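You operate a simulated robot arm through the tools that you are given. There is no shell and no other tool.

You are at the controls of a simulated robot arm. One attempt, no reset.

Task
Link OUT 3 to B with the orange adapter and the yellow lead.
Fine: adapter in OUT 3, dial at 3, blue tester on, LINK lit; the red lead stays in A and IN, the white one in its holes.

It is judged by the outcome, as a careful person would: the job done as asked, and still so three seconds after it is handed in. It fails if anything else is knocked over, pushed out of place, dropped, spilled or broken.

Robot
A 7-joint arm with a three-finger gripper, fixed in place. Base frame: the origin is at the foot of the arm, x ahead of it, y to its left, z up; the work surface is at about z = 820. Units: mm, degrees, N and s.
Its first joint turns from -166.0 to 166.0 degrees. Payload 2.69 kg.
The TCP is the grasp point between the finger pads, 30 mm short of the fingertips. In the tool frame z runs along the fingers and y along their closing line. Largest opening 128 mm; the body of the gripper starts 117 mm behind the TCP.
Orientation is told as [roll, pitch, yaw] about the base's x, y, z axes, in that order, counted from this pose: with the fingers straight down and closing along the base's y, the tool's x points along the base's -x, its y along +y and its z along -z.

Tools
- The arm moves only by the tool play_rows. Its argument "rows" is one flat list of numbers, 7 for each row, row after row: the closure, from 0 (fully open) to 1 (shut), then the shift along the tool's x, y, z in mm, then the turn, a rotation vector about the tool's x, y, z in degrees. In form: [jaw, tx, ty, tz, rx, ry, rz, jaw, tx, ty, tz, rx, ry, rz, ...]. A call has 1 to 20 rows; each row is the pose to reach, as a shift and turn from the pose commanded when the call began, along the tool's axes at that moment. A row lasts 0.2 s, in which the tool goes at most 50 mm and 8.6 degrees; a call with a longer step from one row to the next is refused whole, and so is a gripper value outside its range. Where a pose cannot be reached the arm comes as near as it can. A force on the tool above 40 N (or 10 N above the force at the start of the call, whichever is more), or a blocked arm, ends the call early, and 0.2 s more pass. The fingers move at their own pace and stop on an object; they squeeze with about 20 N. The grip force told is the motor's: it shows also when the fingers shut on nothing. Time passes only in rows, and 0.2 s behind the last, so rows that repeat a pose let the fingers close. The reply holds the time, the measured pose of the TCP, the force on the tool along the base axes, the opening and the grip force, in the units named above and with some noise, with the torque about the TCP (base axes, N m) and any sound that the robot's microphone picked up.
- Cameras (640 x 400 px; columns grow to the right, rows downward): "scene" is fixed at [48.9, -498.9, 1600.5]; the picture's right is [0.54, -0.84, 0.00], its down [-0.50, -0.32, -0.80] and it looks along [0.68, 0.43, -0.60] (base axes); focal length 339 px, centre (320, 200). "wrist" rides on the gripper at [58, 54, -131] in the tool frame; the picture's right is [-0.68, 0.74, 0.00], its down [-0.62, -0.57, -0.55] and it looks along [-0.40, -0.37, 0.84] (tool axes); focal length 234 px, centre (320, 200).
- camera(camera): a new picture of that camera. It takes no simulated time.
- move_column(by): slides the trunk up (or, below 0, down) by that many mm; the arm rides with it, the base frame stays. It gives what a move gives, with no picture.
- measure_at(camera, pixels): for up to 12 pixels [column, row] of the newest picture of that camera ("zoom" is the newest enlarged one), the place [x, y, z] in the base frame of the surface seen there, good to about 2 mm. It takes no simulated time.
- zoom(camera, box): a new picture of the part [left, top, right, bottom] of that camera's present view, enlarged. It takes no simulated time.
- finish_job(): hands the job in; it is judged then, once.

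Leave the gripper open and the arm clear of the work at the hand-in unless told otherwise.

The tools are called after ">>>" as name(argument=value, ...) on one line, values as JSON. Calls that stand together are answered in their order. play_rows: Moves the arm, as the interface text tells. Its arguments: {"type":"object","properties":{"rows":{"type":"array","items":{"type":"number"}}},"required":["rows"]} The other tools are called the same way: move_column (by) slides the trunk up or down; camera (camera) takes a picture; measure_at (camera, pixels) gives the place of the surface under pixels of a picture; zoom (camera, box) takes an enlarged picture of a part of a camera's view; finish_job () hands the job in.

At the start:

```text
time_s: 0.0
eef_pos: [753.2, -75.4, 1209.5]
orientation: [-0.1, -0.1, 0.1]
ft_force: [-0.3, 0.1, -0.3]
ft_torque: [-0.01, -0.01, 0.01]
finger_gap: 128.1
grip_force: 0.1
trunk travel left (down, up): [-150.0, 200.0]
```

scene: 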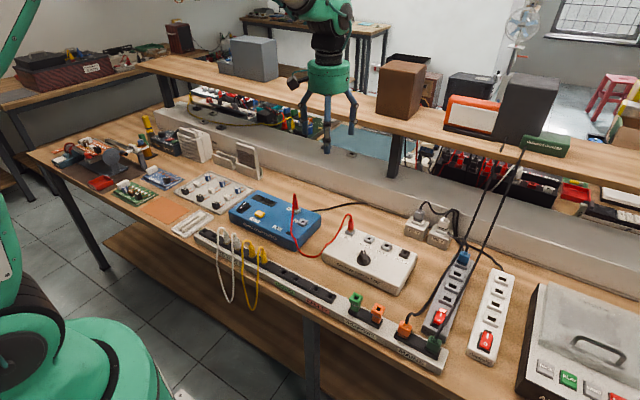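
wrist: 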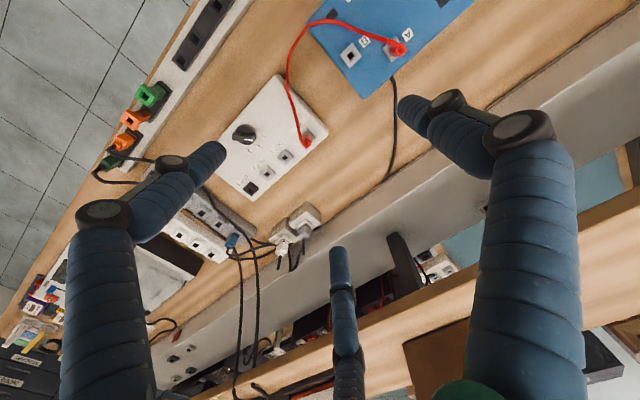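

I see a bench with a blue tester (around 275,218), a white box with a dial (370,262), a long socket strip with white and yellow leads and coloured adapters. I'll zoom in on these areas first.

>>> zoom(camera="scene", box=[220, 180, 340, 255])

>>> zoom(camera="scene", box=[310, 210, 430, 300])

>>> zoom(camera="scene", box=[190, 215, 330, 315])

>>> zoom(camera="scene", box=[320, 280, 460, 380])

```text
5.33 times, centred on (280, 218) of scene
```

zoom: 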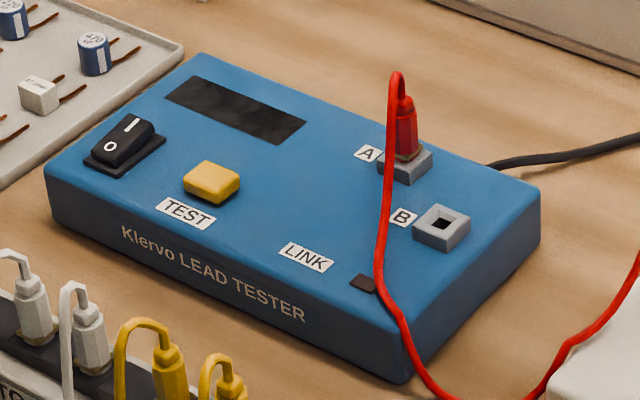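

```text
4.44 times, centred on (370, 255) of scene
```

zoom: 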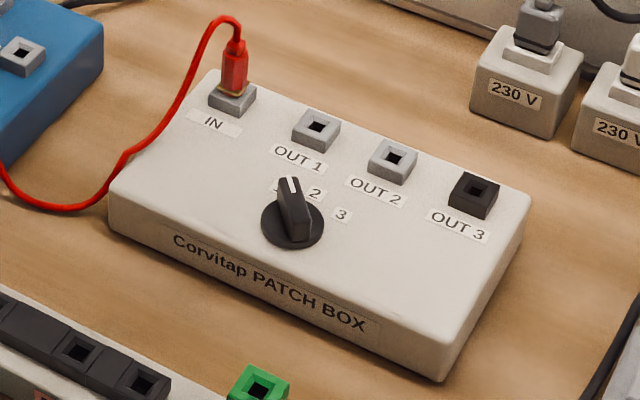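

```text
4.00 times, centred on (260, 265) of scene
```

zoom: 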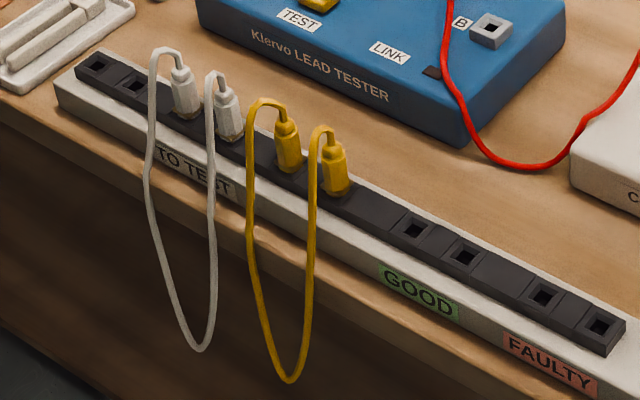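

```text
4.00 times, centred on (390, 330) of scene
```

zoom: 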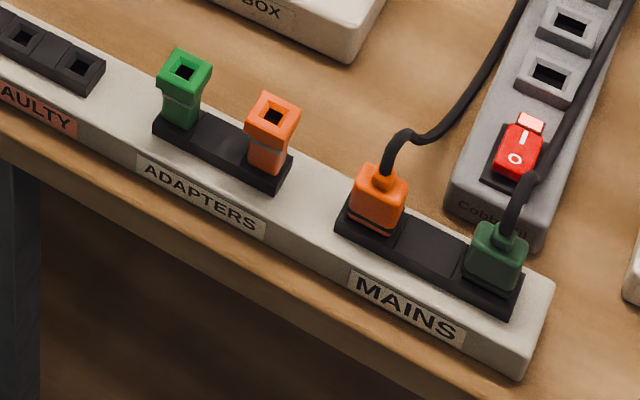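

The adapter holder, the strip and the dial are clear. Next I'll trace how the tester is powered: the cords at right and behind.

>>> zoom(camera="scene", box=[390, 190, 530, 290])

>>> zoom(camera="scene", box=[390, 270, 540, 380])

>>> zoom(camera="scene", box=[300, 160, 480, 270])

>>> zoom(camera="wrist", box=[60, 60, 360, 300])

>>> zoom(camera="scene", box=[500, 270, 640, 400])

```text
4.00 times, centred on (460, 240) of scene
```

zoom: 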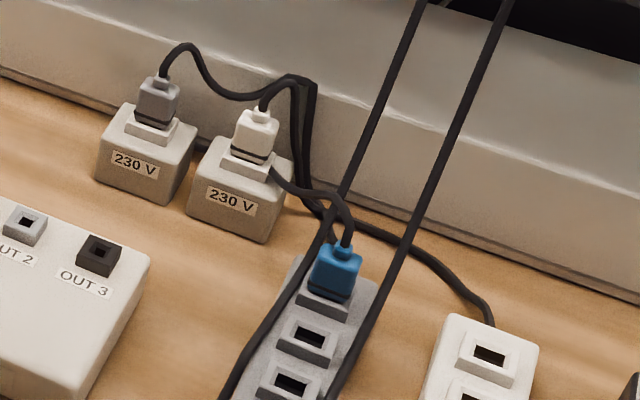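

```text
3.64 times, centred on (465, 325) of scene
```

zoom: 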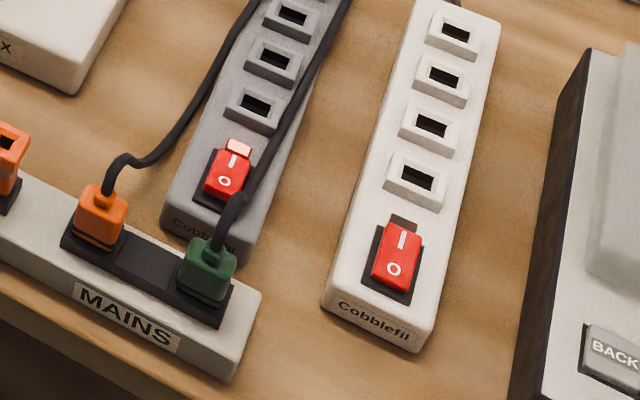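

```text
3.56 times, centred on (390, 215) of scene
```

zoom: 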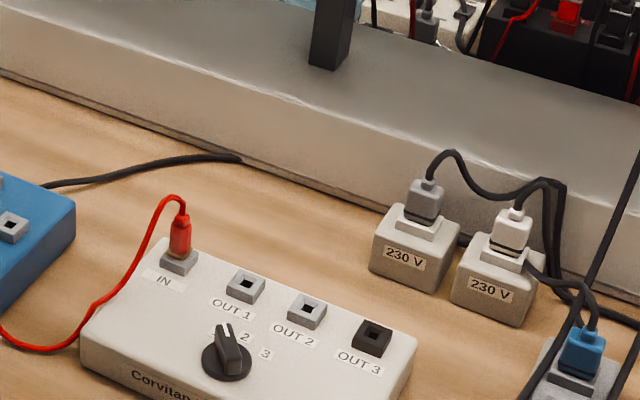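

```text
1.67 times, centred on (210, 180) of wrist
```

zoom: 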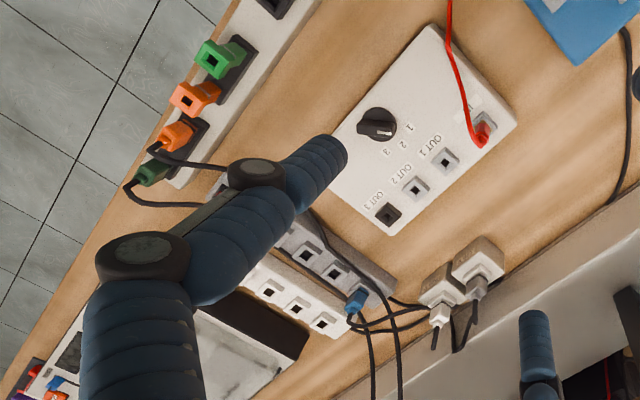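

```text
3.08 times, centred on (570, 335) of scene
```

zoom: 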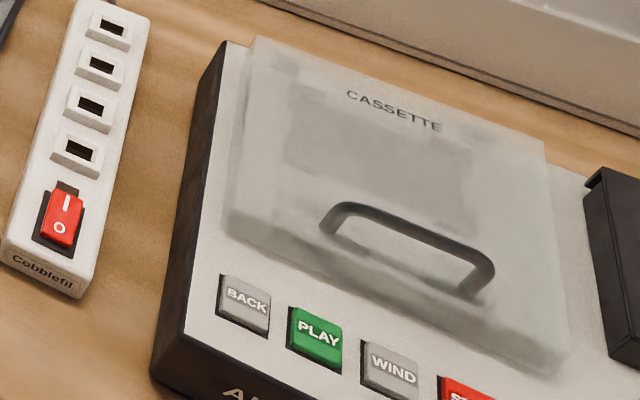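

The tester's cord runs behind toward the wall; the strips' rockers are at right. Before moving, I want the gripper's true shape, since I see three blue fingers near (325,110) in the scene picture. I'll zoom there and measure the fingertips in the wrist picture.

>>> zoom(camera="scene", box=[270, 40, 390, 170])

>>> camera(camera="wrist")

>>> measure_at(camera="wrist", pixels=[[215, 155], [172, 165], [103, 212], [410, 108], [448, 100], [518, 126], [338, 258], [343, 290], [345, 340], [348, 380], [200, 175], [430, 120]])

>>> measure_at(camera="scene", pixels=[[327, 148], [327, 120], [305, 118], [352, 118], [352, 95], [305, 95]])

```text
3.08 times, centred on (330, 105) of scene
```

zoom: 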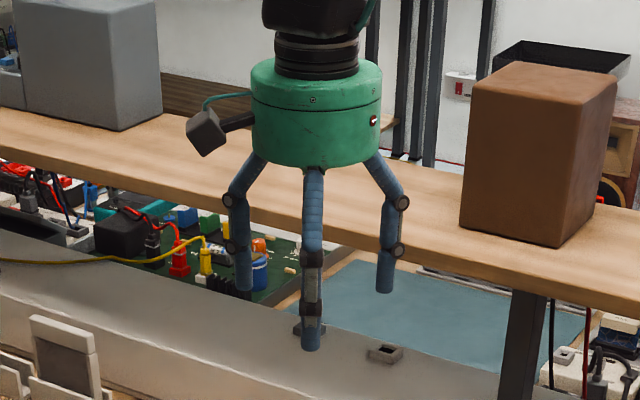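

```text
taken
```

wrist: 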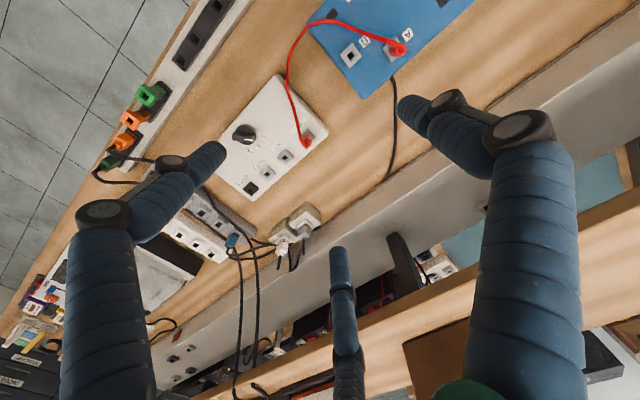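

```text
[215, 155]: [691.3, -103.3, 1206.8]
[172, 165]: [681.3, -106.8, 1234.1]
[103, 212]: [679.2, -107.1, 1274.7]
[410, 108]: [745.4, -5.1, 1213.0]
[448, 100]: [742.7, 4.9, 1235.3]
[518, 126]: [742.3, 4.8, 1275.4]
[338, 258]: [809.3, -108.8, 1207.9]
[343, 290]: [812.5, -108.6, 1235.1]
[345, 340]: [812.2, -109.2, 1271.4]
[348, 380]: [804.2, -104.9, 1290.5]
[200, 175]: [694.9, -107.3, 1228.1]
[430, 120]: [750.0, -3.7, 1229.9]
```

```text
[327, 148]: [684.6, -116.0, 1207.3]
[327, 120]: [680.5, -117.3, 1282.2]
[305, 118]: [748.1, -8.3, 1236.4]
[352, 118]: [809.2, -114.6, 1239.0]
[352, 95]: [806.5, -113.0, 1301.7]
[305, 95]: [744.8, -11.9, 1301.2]
```

The picture shows three fingers 120° apart (at +y, and at ±60 in x with −33 in y), unlike the described two. I'll close and partly close the hand in free air to see how they really move.

>>> play_rows(rows=[0.8, 0, 0, 0, 0, 0, 0, 0.8, 0, 0, 0, 0, 0, 0, 0.8, 0, 0, 0, 0, 0, 0])

>>> camera(camera="wrist")

>>> zoom(camera="scene", box=[270, 40, 390, 170])

```text
time_s: 0.8
eef_pos: [753.1, -75.4, 1209.3]
orientation: [0.0, 0.0, -0.1]
ft_force: [-1.2, -0.9, -0.5]
ft_torque: [0.01, -0.01, 0.0]
finger_gap: 25.7
grip_force: 0.1
trunk travel left (down, up): [-150.0, 200.0]
```

```text
taken
```

wrist: 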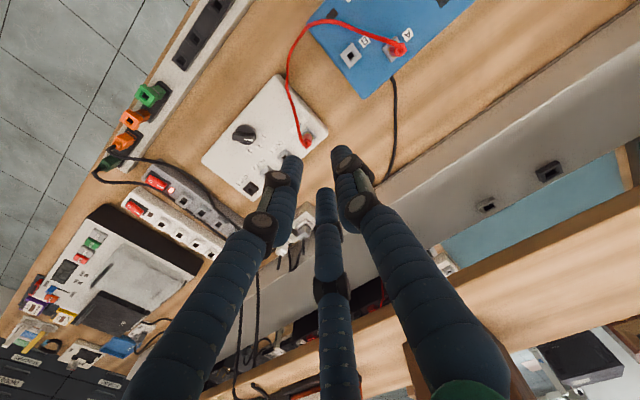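

```text
3.08 times, centred on (330, 105) of scene
```

zoom: 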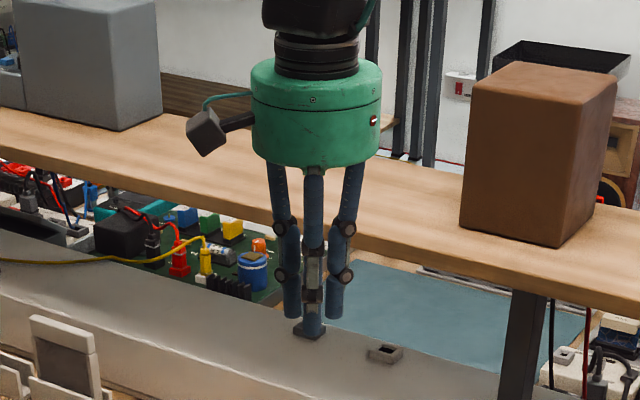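

The hand closes as three fingers around the centre. I'll measure the tips now to learn how low they reach and how wide they are.

>>> measure_at(camera="wrist", pixels=[[290, 158], [340, 152], [325, 192], [298, 160], [333, 160], [325, 205], [280, 170], [345, 165], [289, 175], [318, 205], [333, 205]])

>>> zoom(camera="wrist", box=[220, 110, 420, 260])

>>> measure_at(camera="scene", pixels=[[328, 147], [325, 140], [333, 142], [324, 143], [378, 30], [329, 100]])

```text
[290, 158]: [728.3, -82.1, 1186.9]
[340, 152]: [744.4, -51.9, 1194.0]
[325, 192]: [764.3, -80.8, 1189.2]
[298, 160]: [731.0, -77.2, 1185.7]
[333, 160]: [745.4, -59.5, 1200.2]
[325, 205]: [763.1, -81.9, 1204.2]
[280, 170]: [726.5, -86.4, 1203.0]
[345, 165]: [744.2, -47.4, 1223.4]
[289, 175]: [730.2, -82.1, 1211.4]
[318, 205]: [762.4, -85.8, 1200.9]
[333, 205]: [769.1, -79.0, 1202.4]
```

```text
2.67 times, centred on (320, 185) of wrist
```

zoom: 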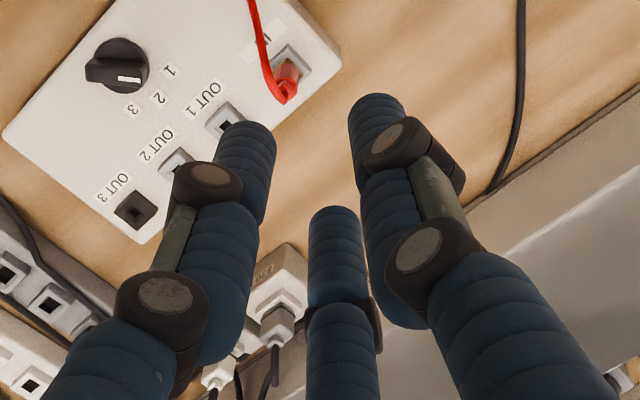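

```text
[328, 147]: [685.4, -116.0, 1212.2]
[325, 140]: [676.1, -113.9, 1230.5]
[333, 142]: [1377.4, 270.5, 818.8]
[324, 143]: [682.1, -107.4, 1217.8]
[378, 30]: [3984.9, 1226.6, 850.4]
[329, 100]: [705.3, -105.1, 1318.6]
```

Tips end about 30 mm below the TCP when closed, as told. Now I'll measure the key items: tester parts, patch box parts, plugs and adapter, from fresh zooms.

>>> camera(camera="scene")

>>> zoom(camera="scene", box=[220, 180, 340, 255])

>>> measure_at(camera="zoom", pixels=[[112, 147], [130, 122], [120, 140], [212, 175], [365, 283], [408, 100], [408, 155], [443, 222], [458, 212], [425, 232], [300, 200], [408, 165]])

>>> zoom(camera="scene", box=[310, 210, 430, 300])

>>> measure_at(camera="zoom", pixels=[[291, 185], [300, 225], [275, 235], [325, 225], [317, 127], [395, 157], [475, 195], [460, 192], [490, 195], [475, 180], [235, 60], [440, 320]])

```text
taken
```

scene: 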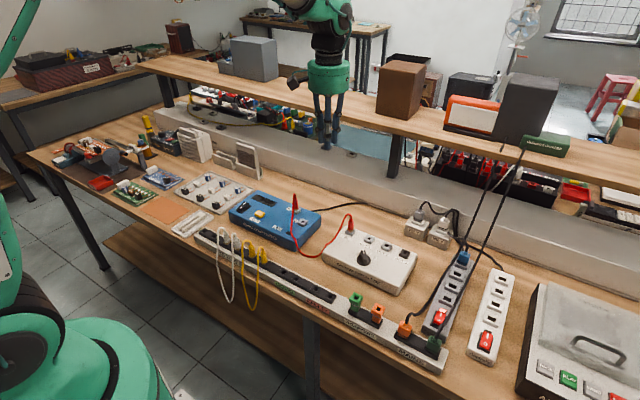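

```text
5.33 times, centred on (280, 218) of scene
```

zoom: 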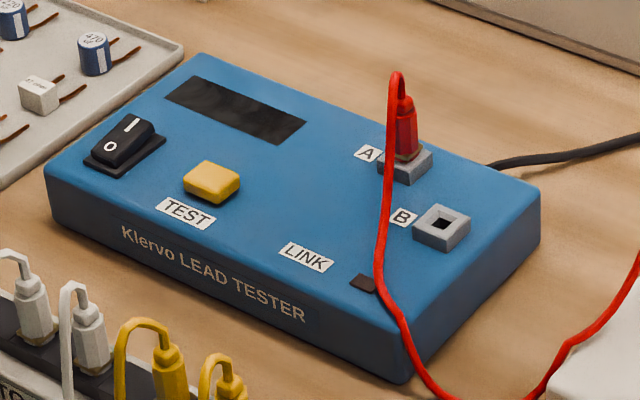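

```text
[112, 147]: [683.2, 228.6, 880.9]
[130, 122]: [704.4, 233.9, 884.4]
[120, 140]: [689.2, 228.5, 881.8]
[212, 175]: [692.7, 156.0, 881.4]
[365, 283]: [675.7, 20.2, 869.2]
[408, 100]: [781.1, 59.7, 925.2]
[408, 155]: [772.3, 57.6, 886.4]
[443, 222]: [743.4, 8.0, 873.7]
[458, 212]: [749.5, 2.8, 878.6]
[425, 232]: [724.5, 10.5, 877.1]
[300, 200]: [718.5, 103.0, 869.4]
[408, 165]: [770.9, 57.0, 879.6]
```

```text
4.44 times, centred on (370, 255) of scene
```

zoom: 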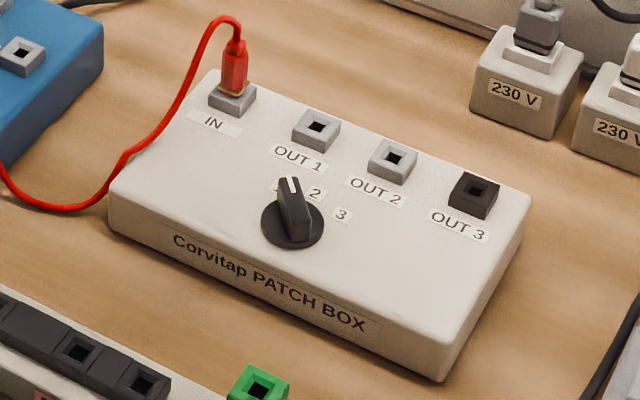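

```text
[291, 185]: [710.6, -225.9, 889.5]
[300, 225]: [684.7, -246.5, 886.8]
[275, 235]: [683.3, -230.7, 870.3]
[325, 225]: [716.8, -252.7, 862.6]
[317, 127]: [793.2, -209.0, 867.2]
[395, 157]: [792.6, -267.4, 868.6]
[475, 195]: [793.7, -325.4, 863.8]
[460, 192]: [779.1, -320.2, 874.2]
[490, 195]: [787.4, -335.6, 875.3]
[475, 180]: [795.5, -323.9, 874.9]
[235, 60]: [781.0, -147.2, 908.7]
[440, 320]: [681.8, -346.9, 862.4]
```

The tester looks slightly turned, so I need a top view. First, let me measure the overhead shelf's front edge, the box edges and the strip so I know the free space.

>>> measure_at(camera="scene", pixels=[[250, 95], [440, 138], [560, 170], [160, 75], [396, 160], [395, 178], [520, 230], [490, 180], [505, 200], [440, 206], [415, 215], [460, 260]])

>>> zoom(camera="scene", box=[320, 280, 460, 380])

>>> measure_at(camera="zoom", pixels=[[185, 72], [200, 65], [275, 115], [262, 105], [290, 110], [260, 120], [268, 155], [285, 180], [385, 200], [495, 265], [215, 140], [400, 140]])

>>> zoom(camera="scene", box=[190, 215, 330, 315])

>>> measure_at(camera="zoom", pixels=[[181, 70], [185, 95], [224, 95], [228, 120], [285, 125], [288, 155], [330, 140], [335, 175], [265, 100], [415, 230], [355, 185], [270, 375]])

```text
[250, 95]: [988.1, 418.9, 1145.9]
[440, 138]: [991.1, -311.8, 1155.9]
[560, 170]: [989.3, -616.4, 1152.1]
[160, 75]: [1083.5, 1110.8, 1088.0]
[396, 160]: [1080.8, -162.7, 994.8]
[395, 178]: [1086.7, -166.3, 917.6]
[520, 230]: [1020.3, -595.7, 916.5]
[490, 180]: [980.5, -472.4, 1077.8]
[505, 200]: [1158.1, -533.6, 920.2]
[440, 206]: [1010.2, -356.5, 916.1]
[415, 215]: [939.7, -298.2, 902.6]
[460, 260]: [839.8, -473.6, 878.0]
```

```text
4.00 times, centred on (390, 330) of scene
```

zoom: 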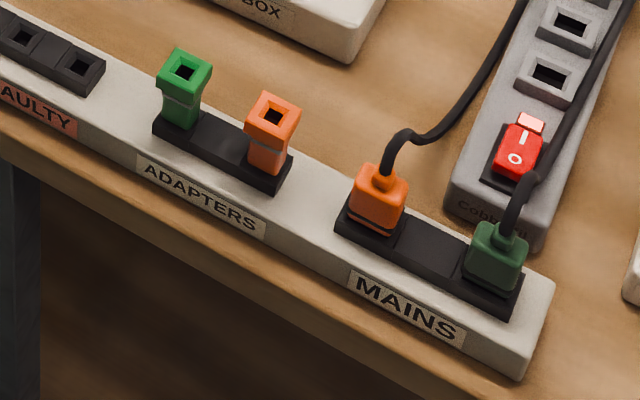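

```text
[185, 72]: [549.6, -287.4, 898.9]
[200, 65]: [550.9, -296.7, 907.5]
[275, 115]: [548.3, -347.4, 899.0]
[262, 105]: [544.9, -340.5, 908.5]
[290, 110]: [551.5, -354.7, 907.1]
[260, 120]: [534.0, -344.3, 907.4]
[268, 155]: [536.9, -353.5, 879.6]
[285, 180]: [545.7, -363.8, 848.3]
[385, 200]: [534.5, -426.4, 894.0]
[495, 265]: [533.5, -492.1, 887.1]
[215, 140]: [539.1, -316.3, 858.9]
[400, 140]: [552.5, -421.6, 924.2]
```

```text
4.00 times, centred on (260, 265) of scene
```

zoom: 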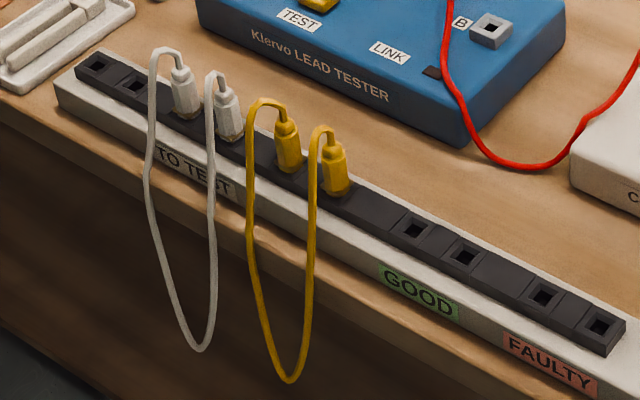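

```text
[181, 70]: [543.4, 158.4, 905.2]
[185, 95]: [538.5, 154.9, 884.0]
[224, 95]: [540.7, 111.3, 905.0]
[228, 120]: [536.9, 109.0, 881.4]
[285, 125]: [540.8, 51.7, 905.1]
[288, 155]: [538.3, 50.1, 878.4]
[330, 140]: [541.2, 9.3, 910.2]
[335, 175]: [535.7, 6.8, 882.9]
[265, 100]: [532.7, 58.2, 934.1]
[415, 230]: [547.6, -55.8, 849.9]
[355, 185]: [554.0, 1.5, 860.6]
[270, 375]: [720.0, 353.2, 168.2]
```

Free space is good: shelf front edge at x≈988, z≈1150, well away. The lead holder runs along y at x≈545; yellow plugs at y≈51 and 8, orange adapter at y≈−348. I'll move the hand to view the tester from above (TCP about 678, 63, 1040).

>>> play_rows(rows=[0.8, 12.5, 23, 28, 0, 0, 0, 0.8, 25, 46, 56, 0, 0, 0, 0.8, 37.5, 69, 84, 0, 0, 0, 0.8, 50, 92, 112, 0, 0, 0, 0.8, 62.5, 115, 140, 0, 0, 0, 0.8, 75, 138, 169, 0, 0, 0, 0.8, 75, 138, 169, 0, 0, 0])

>>> camera(camera="wrist")

```text
time_s: 2.4
eef_pos: [676.4, 63.1, 1037.5]
orientation: [0.0, 0.0, -0.1]
ft_force: [-1.0, -0.1, -0.2]
ft_torque: [-0.05, -0.02, 0.02]
finger_gap: 25.5
grip_force: 0.0
trunk travel left (down, up): [-150.0, 200.0]
```

```text
taken
```

wrist: 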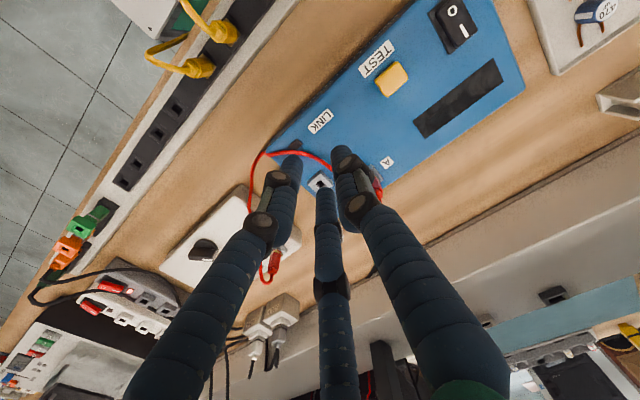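

The tester is in view. I'll zoom on the rocker, LINK area and the B socket, and measure.

>>> zoom(camera="wrist", box=[360, 0, 540, 140])

>>> measure_at(camera="wrist", pixels=[[452, 10], [465, 30], [437, 20], [460, 47], [446, 5], [392, 80], [297, 145], [320, 182], [387, 162], [523, 90], [280, 140], [415, 5]])

>>> zoom(camera="wrist", box=[250, 110, 410, 230])

```text
2.86 times, centred on (450, 70) of wrist
```

zoom: 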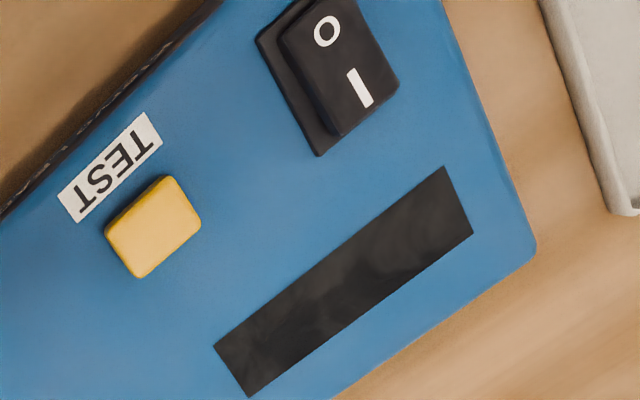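

```text
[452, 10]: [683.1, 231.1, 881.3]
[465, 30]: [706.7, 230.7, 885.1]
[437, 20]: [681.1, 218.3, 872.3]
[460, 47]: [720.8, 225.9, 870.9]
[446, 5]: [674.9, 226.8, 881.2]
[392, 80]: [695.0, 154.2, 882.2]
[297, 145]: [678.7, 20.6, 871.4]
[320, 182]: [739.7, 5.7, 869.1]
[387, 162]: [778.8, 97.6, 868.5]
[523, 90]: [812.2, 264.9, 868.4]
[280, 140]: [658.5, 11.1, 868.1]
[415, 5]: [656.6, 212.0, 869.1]
```

```text
3.33 times, centred on (330, 170) of wrist
```

zoom: 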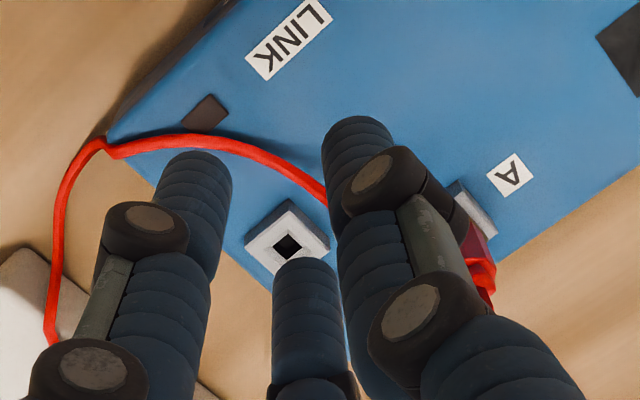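

The rocker's "I" end (far, x≈707) stands higher (z 885) than the "O" end (z 881): the tester is off. Next, where the red lead's cord runs near B, and the rocker outline.

>>> measure_at(camera="zoom", pixels=[[318, 188], [280, 160], [240, 143], [200, 138], [150, 147], [105, 148], [70, 190], [55, 260], [52, 330], [290, 235], [245, 240], [330, 235]])

>>> measure_at(camera="wrist", pixels=[[287, 262], [275, 262], [262, 275], [270, 250], [203, 248], [212, 245], [195, 250], [378, 190], [375, 180], [255, 165], [252, 200], [265, 270]])

```text
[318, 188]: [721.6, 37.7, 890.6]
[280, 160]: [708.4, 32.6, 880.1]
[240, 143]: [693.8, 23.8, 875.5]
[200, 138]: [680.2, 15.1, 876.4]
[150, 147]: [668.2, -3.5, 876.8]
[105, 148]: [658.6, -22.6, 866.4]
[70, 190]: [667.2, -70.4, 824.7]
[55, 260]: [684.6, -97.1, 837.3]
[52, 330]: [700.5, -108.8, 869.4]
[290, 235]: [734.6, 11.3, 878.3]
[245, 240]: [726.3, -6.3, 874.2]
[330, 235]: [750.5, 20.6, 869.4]
```

```text
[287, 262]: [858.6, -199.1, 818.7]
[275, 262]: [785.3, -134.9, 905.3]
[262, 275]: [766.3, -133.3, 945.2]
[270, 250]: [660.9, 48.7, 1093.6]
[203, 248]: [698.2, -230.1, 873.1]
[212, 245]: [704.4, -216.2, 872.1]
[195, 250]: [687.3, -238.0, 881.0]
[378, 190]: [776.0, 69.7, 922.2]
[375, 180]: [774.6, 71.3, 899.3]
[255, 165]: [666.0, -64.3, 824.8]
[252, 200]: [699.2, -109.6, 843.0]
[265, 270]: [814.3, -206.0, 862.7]
```

The red cord lies on the tester top from (722,38) to (659,−23), passing about 30 mm from B. Tester and patch box seem square to the base axes. I'll zoom tighter on the rocker to fix its centre and edges.

>>> zoom(camera="wrist", box=[410, 0, 510, 62])

>>> measure_at(camera="zoom", pixels=[[290, 20], [250, 80], [340, 230], [430, 170], [350, 180], [300, 60], [390, 190], [330, 265], [380, 130], [280, 110], [220, 100], [300, 310]])

```text
6.40 times, centred on (460, 31) of wrist
```

zoom: 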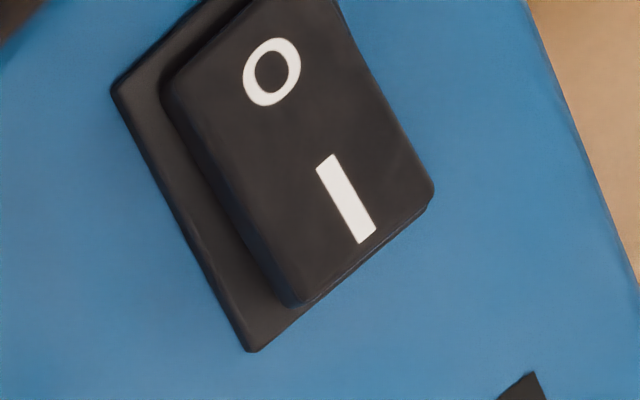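

```text
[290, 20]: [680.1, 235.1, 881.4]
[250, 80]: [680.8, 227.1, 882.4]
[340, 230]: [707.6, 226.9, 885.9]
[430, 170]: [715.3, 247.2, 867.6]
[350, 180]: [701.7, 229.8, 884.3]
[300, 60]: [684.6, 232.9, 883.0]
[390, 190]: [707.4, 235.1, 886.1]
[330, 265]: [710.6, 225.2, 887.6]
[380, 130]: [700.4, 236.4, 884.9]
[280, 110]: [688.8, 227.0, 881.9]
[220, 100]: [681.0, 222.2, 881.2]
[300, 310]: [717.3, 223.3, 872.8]
```

Rocker: x 673–714, y 220–241, the I end at z≈887. I'll shut the fingers and go above the I end (709, 230), tips about 35 mm above it.

>>> play_rows(rows=[1, -6.5, 33, 18, 0, 0, 0, 1, -13, 67, 36, 0, 0, 0, 1, -19.5, 100, 54, 0, 0, 0, 1, -26, 134, 72, 0, 0, 0, 1, -32, 167, 87, 0, 0, 0, 1, -32, 167, 87, 0, 0, 0, 1, -32, 167, 87, 0, 0, 0])

>>> zoom(camera="scene", box=[190, 120, 310, 230])

>>> camera(camera="wrist")

```text
time_s: 4.0
eef_pos: [710.3, 230.0, 954.2]
orientation: [0.0, -0.1, 0.0]
ft_force: [0.0, 0.6, -0.2]
ft_torque: [0.0, 0.02, -0.02]
finger_gap: 2.3
grip_force: 19.7
trunk travel left (down, up): [-150.0, 200.0]
```

```text
3.64 times, centred on (250, 175) of scene
```

zoom: 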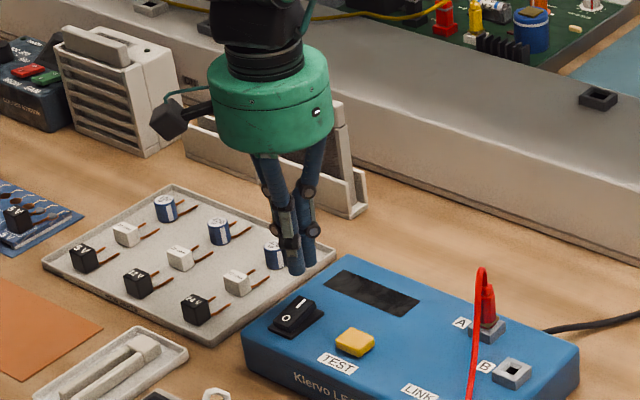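

```text
taken
```

wrist: 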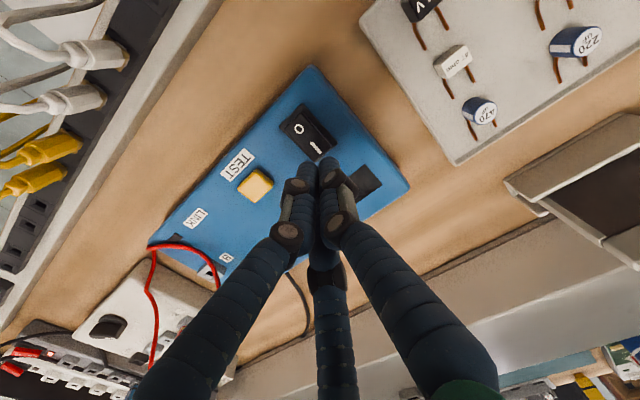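

Fingers are shut above the I end; tips at z≈924. Now lower in small steps to press the I end (down to tip z≈879), stopping if force rises.

>>> play_rows(rows=[1, 0, 0, 16, 0, 0, 0, 1, 0, 0, 31, 0, 0, 0, 1, 0, 0, 34, 0, 0, 0, 1, 0, 0, 36, 0, 0, 0, 1, 0, 0, 38, 0, 0, 0, 1, 0, 0, 40, 0, 0, 0, 1, 0, 0, 42, 0, 0, 0, 1, 0, 0, 44, 0, 0, 0])

>>> camera(camera="wrist")

>>> zoom(camera="scene", box=[220, 160, 340, 255])

```text
time_s: 5.8
eef_pos: [711.9, 229.6, 912.5]
orientation: [0.1, -0.2, 0.1]
ft_force: [3.8, -10.0, 24.8]
ft_torque: [-0.35, 0.29, 0.15]
finger_gap: 2.4
grip_force: 20.2
trunk travel left (down, up): [-150.0, 200.0]
heard: click
```

```text
taken
```

wrist: 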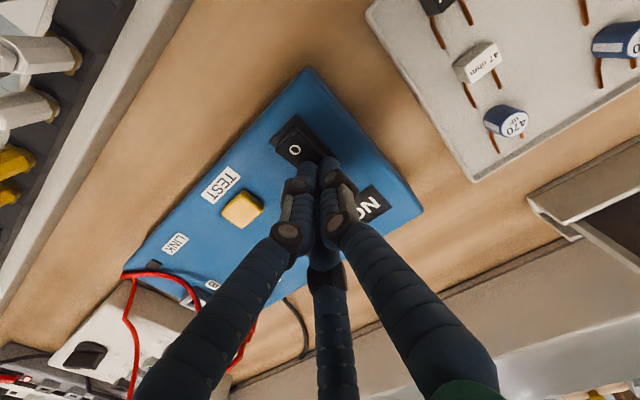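

```text
4.21 times, centred on (280, 208) of scene
```

zoom: 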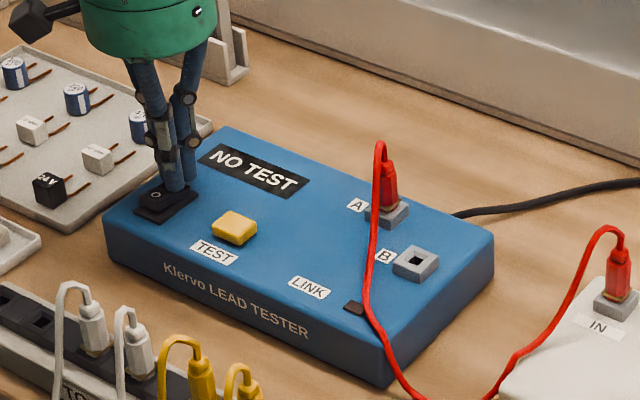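

A click, and the display lit "NO TEST": the tester is on. I'll lift straight up and go look at the patch box dial (TCP about 633, −181, 1010).

>>> play_rows(rows=[1, 0, 0, -50, 0, 0, 0, 1, 0, 0, -98, 0, 0, 0, 1, 8, -45, -100, 0, 0, 0, 1, 16, -90, -100, 0, 0, 0, 1, 24, -135, -100, 0, 0, 0, 1, 32, -180, -100, 0, 0, 0, 1, 40, -225, -100, 0, 0, 0, 1, 48, -270, -100, 0, 0, 0, 1, 56, -315, -100, 0, 0, 0, 1, 66, -360, -100, 0, 0, 0, 1, 77, -405, -100, 0, 0, 0, 1, 77, -411, -100, 0, 0, 0])

>>> camera(camera="wrist")

>>> zoom(camera="scene", box=[220, 180, 340, 255])

```text
time_s: 8.4
eef_pos: [632.6, -181.4, 1011.1]
orientation: [0.0, 0.1, -0.1]
ft_force: [-0.7, -0.4, -0.6]
ft_torque: [0.04, -0.02, -0.03]
finger_gap: 2.3
grip_force: 19.8
trunk travel left (down, up): [-150.0, 200.0]
```

```text
taken
```

wrist: 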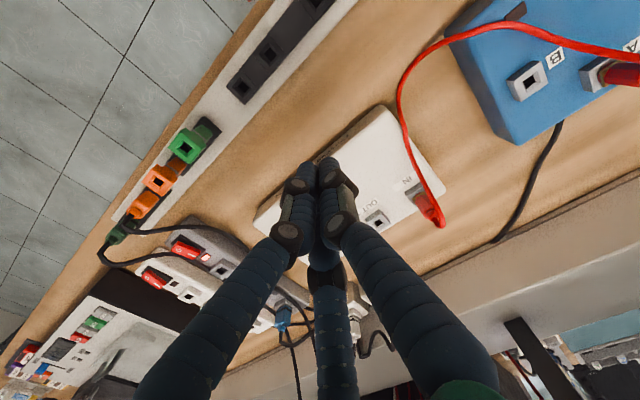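

```text
5.33 times, centred on (280, 218) of scene
```

zoom: 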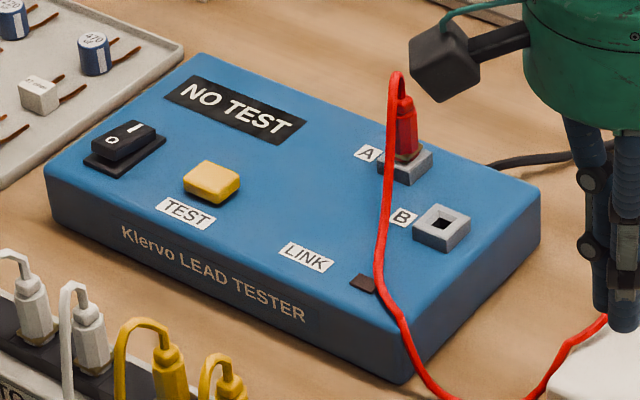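

The tester is on (rocker "I" down). The fingers hide the dial from here; I'll shift +x 90 and up 30 for a clear view of the dial.

>>> play_rows(rows=[1, -45, 0, -15, 0, 0, 0, 1, -90, 0, -30, 0, 0, 0, 1, -90, 0, -30, 0, 0, 0])

>>> camera(camera="wrist")

>>> zoom(camera="wrist", box=[190, 70, 380, 230])

```text
time_s: 9.2
eef_pos: [723.9, -181.3, 1037.7]
orientation: [0.0, 0.2, 0.0]
ft_force: [0.4, 0.2, -0.3]
ft_torque: [-0.01, 0.06, 0.01]
finger_gap: 2.2
grip_force: 19.9
trunk travel left (down, up): [-150.0, 200.0]
```

```text
taken
```

wrist: 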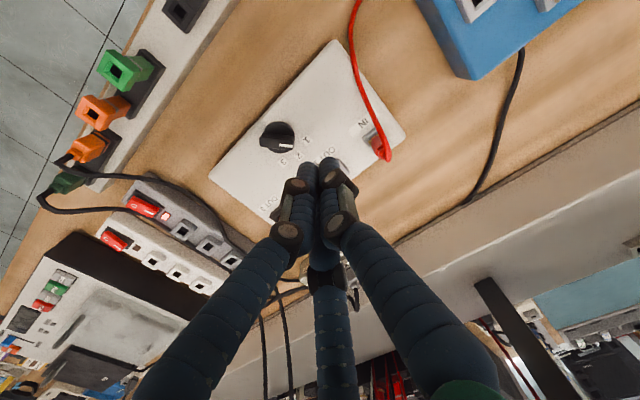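

```text
2.50 times, centred on (285, 150) of wrist
```

zoom: 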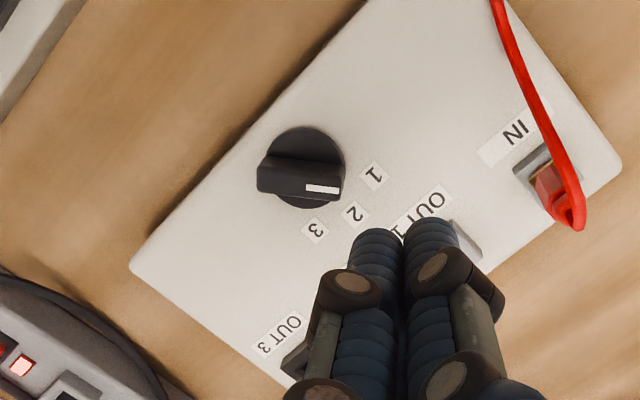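

The dial's white pointer mark points to "1". I'll measure the dial's centre, bar ends and the label positions for the turn angle.

>>> zoom(camera="wrist", box=[230, 100, 330, 175])

>>> measure_at(camera="zoom", pixels=[[100, 180], [200, 195], [285, 195], [180, 140], [290, 145], [340, 170], [250, 100], [395, 150], [350, 240], [245, 285], [195, 215], [90, 170]])

```text
5.33 times, centred on (280, 138) of wrist
```

zoom: 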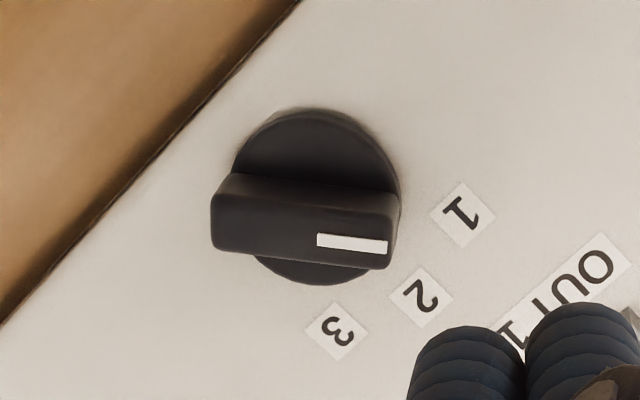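

```text
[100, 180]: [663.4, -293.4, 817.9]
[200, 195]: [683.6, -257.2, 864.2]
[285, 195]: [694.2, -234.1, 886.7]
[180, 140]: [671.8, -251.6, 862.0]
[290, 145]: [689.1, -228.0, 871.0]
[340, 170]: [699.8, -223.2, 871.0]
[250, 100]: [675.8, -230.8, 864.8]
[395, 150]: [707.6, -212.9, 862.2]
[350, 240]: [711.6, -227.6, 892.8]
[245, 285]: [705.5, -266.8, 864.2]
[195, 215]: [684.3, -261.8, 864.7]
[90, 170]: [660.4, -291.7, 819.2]
```

I'll measure the bar's corners, white mark and labels on the same zoom.

>>> measure_at(camera="zoom", pixels=[[235, 182], [220, 235], [390, 205], [382, 258], [320, 240], [384, 246], [462, 213], [422, 297], [338, 330], [320, 115], [385, 160], [300, 275]])

```text
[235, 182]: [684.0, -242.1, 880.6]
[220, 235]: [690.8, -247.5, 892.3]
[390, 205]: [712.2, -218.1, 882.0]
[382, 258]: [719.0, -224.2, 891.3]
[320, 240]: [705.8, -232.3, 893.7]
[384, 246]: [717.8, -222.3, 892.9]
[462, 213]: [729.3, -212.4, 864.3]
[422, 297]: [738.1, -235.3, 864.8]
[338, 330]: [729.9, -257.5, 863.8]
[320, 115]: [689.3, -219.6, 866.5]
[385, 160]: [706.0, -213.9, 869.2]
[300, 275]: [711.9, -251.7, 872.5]
```

The bar points 40° from +x toward +y, centre (704,−235), top z≈893; label 3 lies at −40°. So I need an 80° clockwise turn seen from above. I'll open to about 50 mm, turn the hand +40° to straddle the bar and stop above it (TCP z≈950).

>>> play_rows(rows=[0.6, 4, -11, 15, 0, 0, -8, 0.6, 8, -22, 30, 0, 0, -16, 0.6, 12, -33, 50, 0, 0, -24, 0.6, 16, -44, 70, 0, 0, -32, 0.6, 20, -54, 88, 0, 0, -39.8, 0.6, 20, -54, 88, 0, 0, -39.8])

>>> camera(camera="wrist")

>>> zoom(camera="scene", box=[310, 190, 430, 300])

```text
time_s: 10.6
eef_pos: [703.7, -235.4, 950.3]
orientation: [0.1, 0.0, 39.9]
ft_force: [0.1, -1.3, 0.1]
ft_torque: [0.0, 0.0, 0.01]
finger_gap: 51.2
grip_force: 0.0
trunk travel left (down, up): [-150.0, 200.0]
```

```text
taken
```

wrist: 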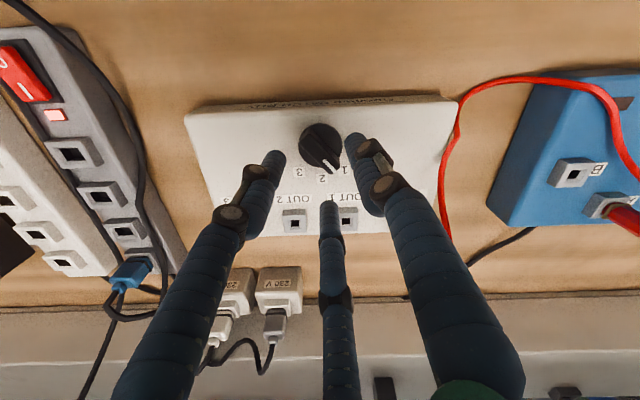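

```text
3.64 times, centred on (370, 245) of scene
```

zoom: 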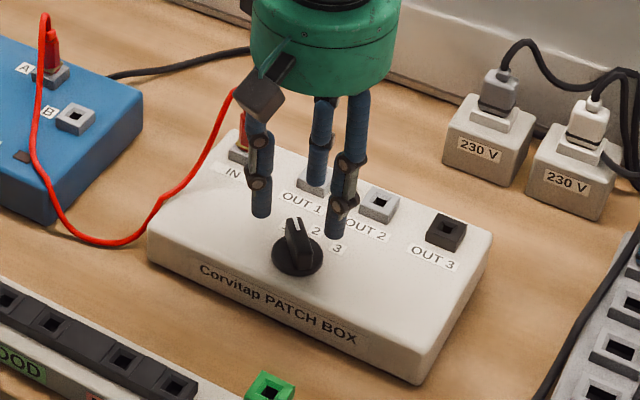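

The hand straddles the knob. Lower to TCP z≈906 (tips ≈876, just above the knob disc) and close.

>>> play_rows(rows=[0.6, 0, 0, 20, 0, 0, 0, 0.6, 0, 0, 36, 0, 0, 0, 0.6, 0, 0, 43, 0, 0, 0, 0.6, 0, 0, 43, 0, 0, 0, 1, 0, 0, 43, 0, 0, 0, 1, 0, 0, 43, 0, 0, 0, 1, 0, 0, 43, 0, 0, 0])

>>> camera(camera="wrist")

>>> zoom(camera="scene", box=[310, 190, 430, 300])

```text
time_s: 12.2
eef_pos: [705.5, -238.5, 908.6]
orientation: [-0.5, -0.2, 39.8]
ft_force: [7.4, -7.1, -9.2]
ft_torque: [-0.49, 0.26, -0.03]
finger_gap: 23.0
grip_force: 45.6
trunk travel left (down, up): [-150.0, 200.0]
stopped in row 7: the force on the tool passed its limit at 41 N (the readings are from after the stop); the commanded pose is now the measured one
```

```text
taken
```

wrist: 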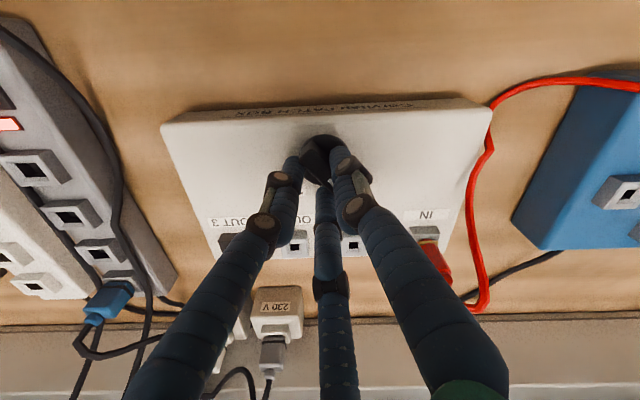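

```text
3.64 times, centred on (370, 245) of scene
```

zoom: 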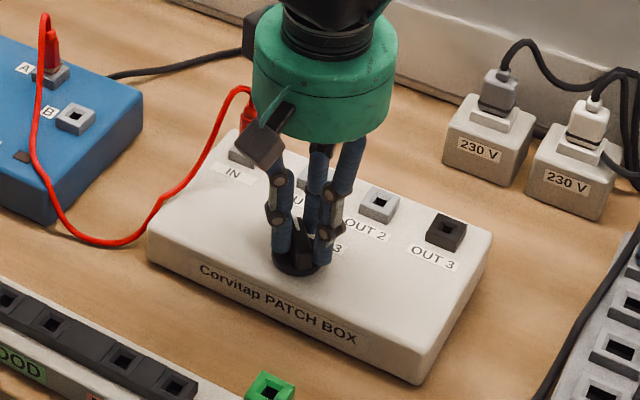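

The grip stopped at 23 mm with 46 N and the hand was pushed sideways 3 mm, so the fingers met the knob unevenly. I'll look closely before turning anything.

>>> zoom(camera="wrist", box=[270, 120, 370, 200])

>>> zoom(camera="scene", box=[340, 225, 400, 275])

>>> measure_at(camera="zoom", pixels=[[200, 190], [250, 150], [330, 160], [270, 220], [330, 240], [230, 270], [300, 300], [260, 200], [215, 240], [310, 250]])

```text
5.00 times, centred on (320, 160) of wrist
```

zoom: 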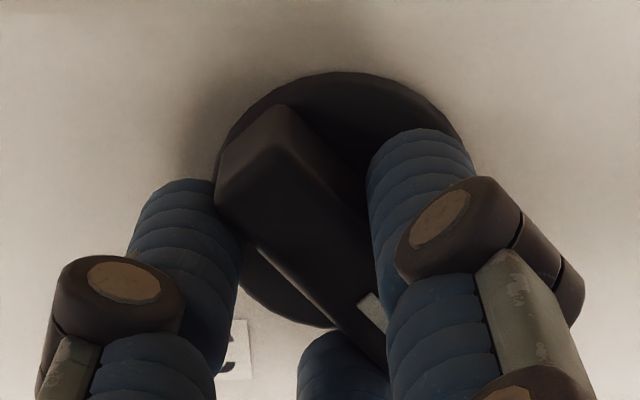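

```text
8.00 times, centred on (370, 250) of scene
```

zoom: 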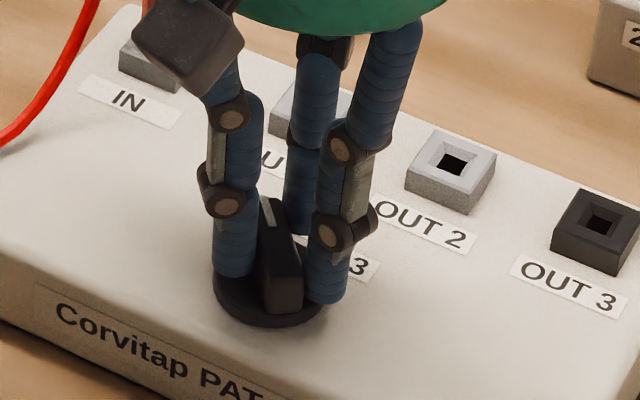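

```text
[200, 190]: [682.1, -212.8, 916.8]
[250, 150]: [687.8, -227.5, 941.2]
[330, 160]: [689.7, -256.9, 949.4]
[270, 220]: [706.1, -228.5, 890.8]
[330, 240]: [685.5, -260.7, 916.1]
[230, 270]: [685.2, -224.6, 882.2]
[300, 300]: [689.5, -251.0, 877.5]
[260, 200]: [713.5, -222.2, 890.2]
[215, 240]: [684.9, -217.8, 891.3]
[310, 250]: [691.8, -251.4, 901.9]
```

The picture now shows it clearly: three real fingers hold the bar, one on one side and two on the other, so the hand sat about 4–5 mm off the knob's axis. That is a firm hold. I'll turn the first 40° clockwise (seen from above), letting the hand swing about the knob's axis.

>>> play_rows(rows=[1, 0.6, 0.1, 0, 0, 0, 8, 1, 1.2, 0.25, 0, 0, 0, 16, 1, 1.7, 0.5, 0, 0, 0, 24, 1, 2.2, 0.8, 0, 0, 0, 32, 1, 2.7, 1.2, 0, 0, 0, 40, 1, 2.7, 1.2, 0, 0, 0, 40])

>>> zoom(camera="scene", box=[340, 225, 400, 275])

>>> zoom(camera="wrist", box=[260, 120, 380, 210])

```text
time_s: 13.6
eef_pos: [702.9, -239.6, 909.4]
orientation: [-0.2, -0.4, -0.3]
ft_force: [11.5, -21.2, -19.0]
ft_torque: [-0.5, -0.55, -0.09]
finger_gap: 23.0
grip_force: 44.8
trunk travel left (down, up): [-150.0, 200.0]
```

```text
8.00 times, centred on (370, 250) of scene
```

zoom: 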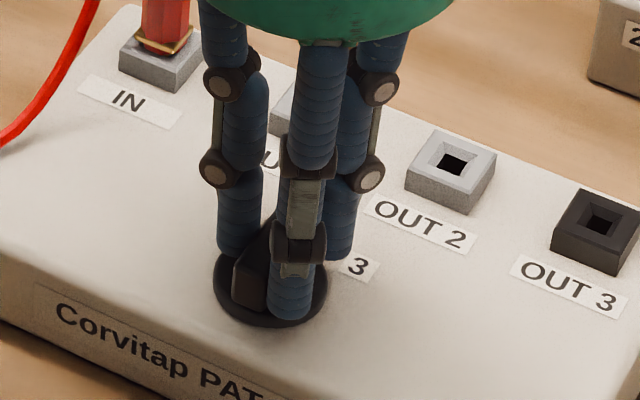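

```text
4.44 times, centred on (320, 165) of wrist
```

zoom: 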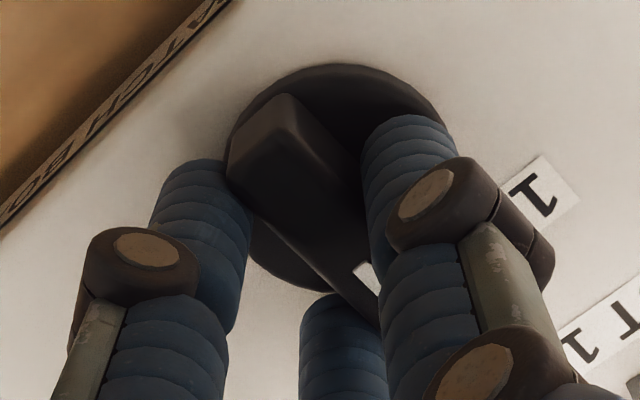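

The knob turned with the hand and now points at "2". Sideways load is 24 N, so I'll shift the swing slightly to relieve it and turn the remaining 40°.

>>> play_rows(rows=[1, -0.2, -1.7, 0.8, 0, 0, 8, 1, 0.6, -1.7, 1.5, 0, 0, 16, 1, 1.35, -1.5, 1.5, 0, 0, 24, 1, 2.1, -1.2, 1.5, 0, 0, 32, 1, 2.8, -0.8, 1.5, 0, 0, 40, 1, 2.8, -0.8, 1.5, 0, 0, 40])

>>> zoom(camera="scene", box=[340, 225, 400, 275])

>>> zoom(camera="wrist", box=[240, 100, 400, 220])

```text
time_s: 15.0
eef_pos: [699.8, -238.9, 908.2]
orientation: [0.0, -0.4, -40.3]
ft_force: [0.1, 6.7, 6.0]
ft_torque: [0.59, 0.38, 0.22]
finger_gap: 23.1
grip_force: 45.5
trunk travel left (down, up): [-150.0, 200.0]
```

```text
8.00 times, centred on (370, 250) of scene
```

zoom: 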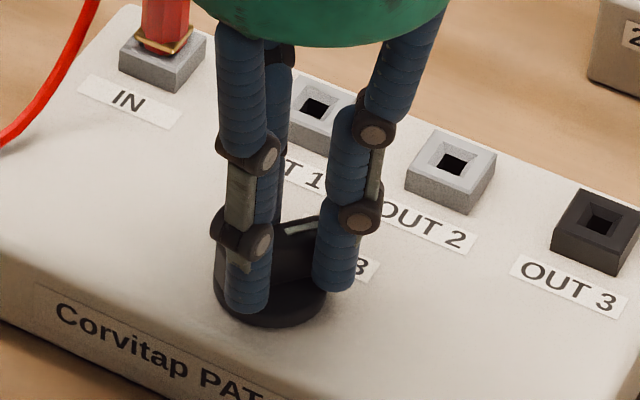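

```text
3.33 times, centred on (320, 160) of wrist
```

zoom: 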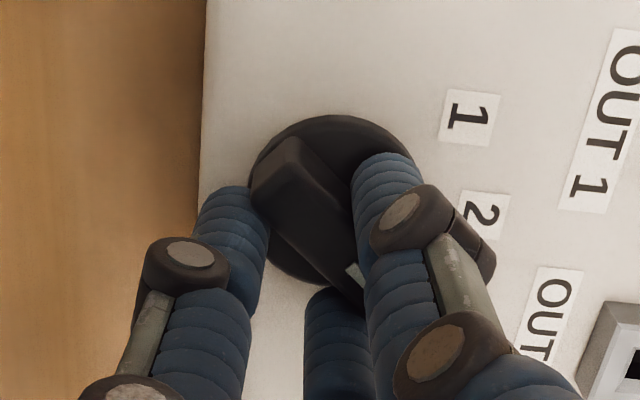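

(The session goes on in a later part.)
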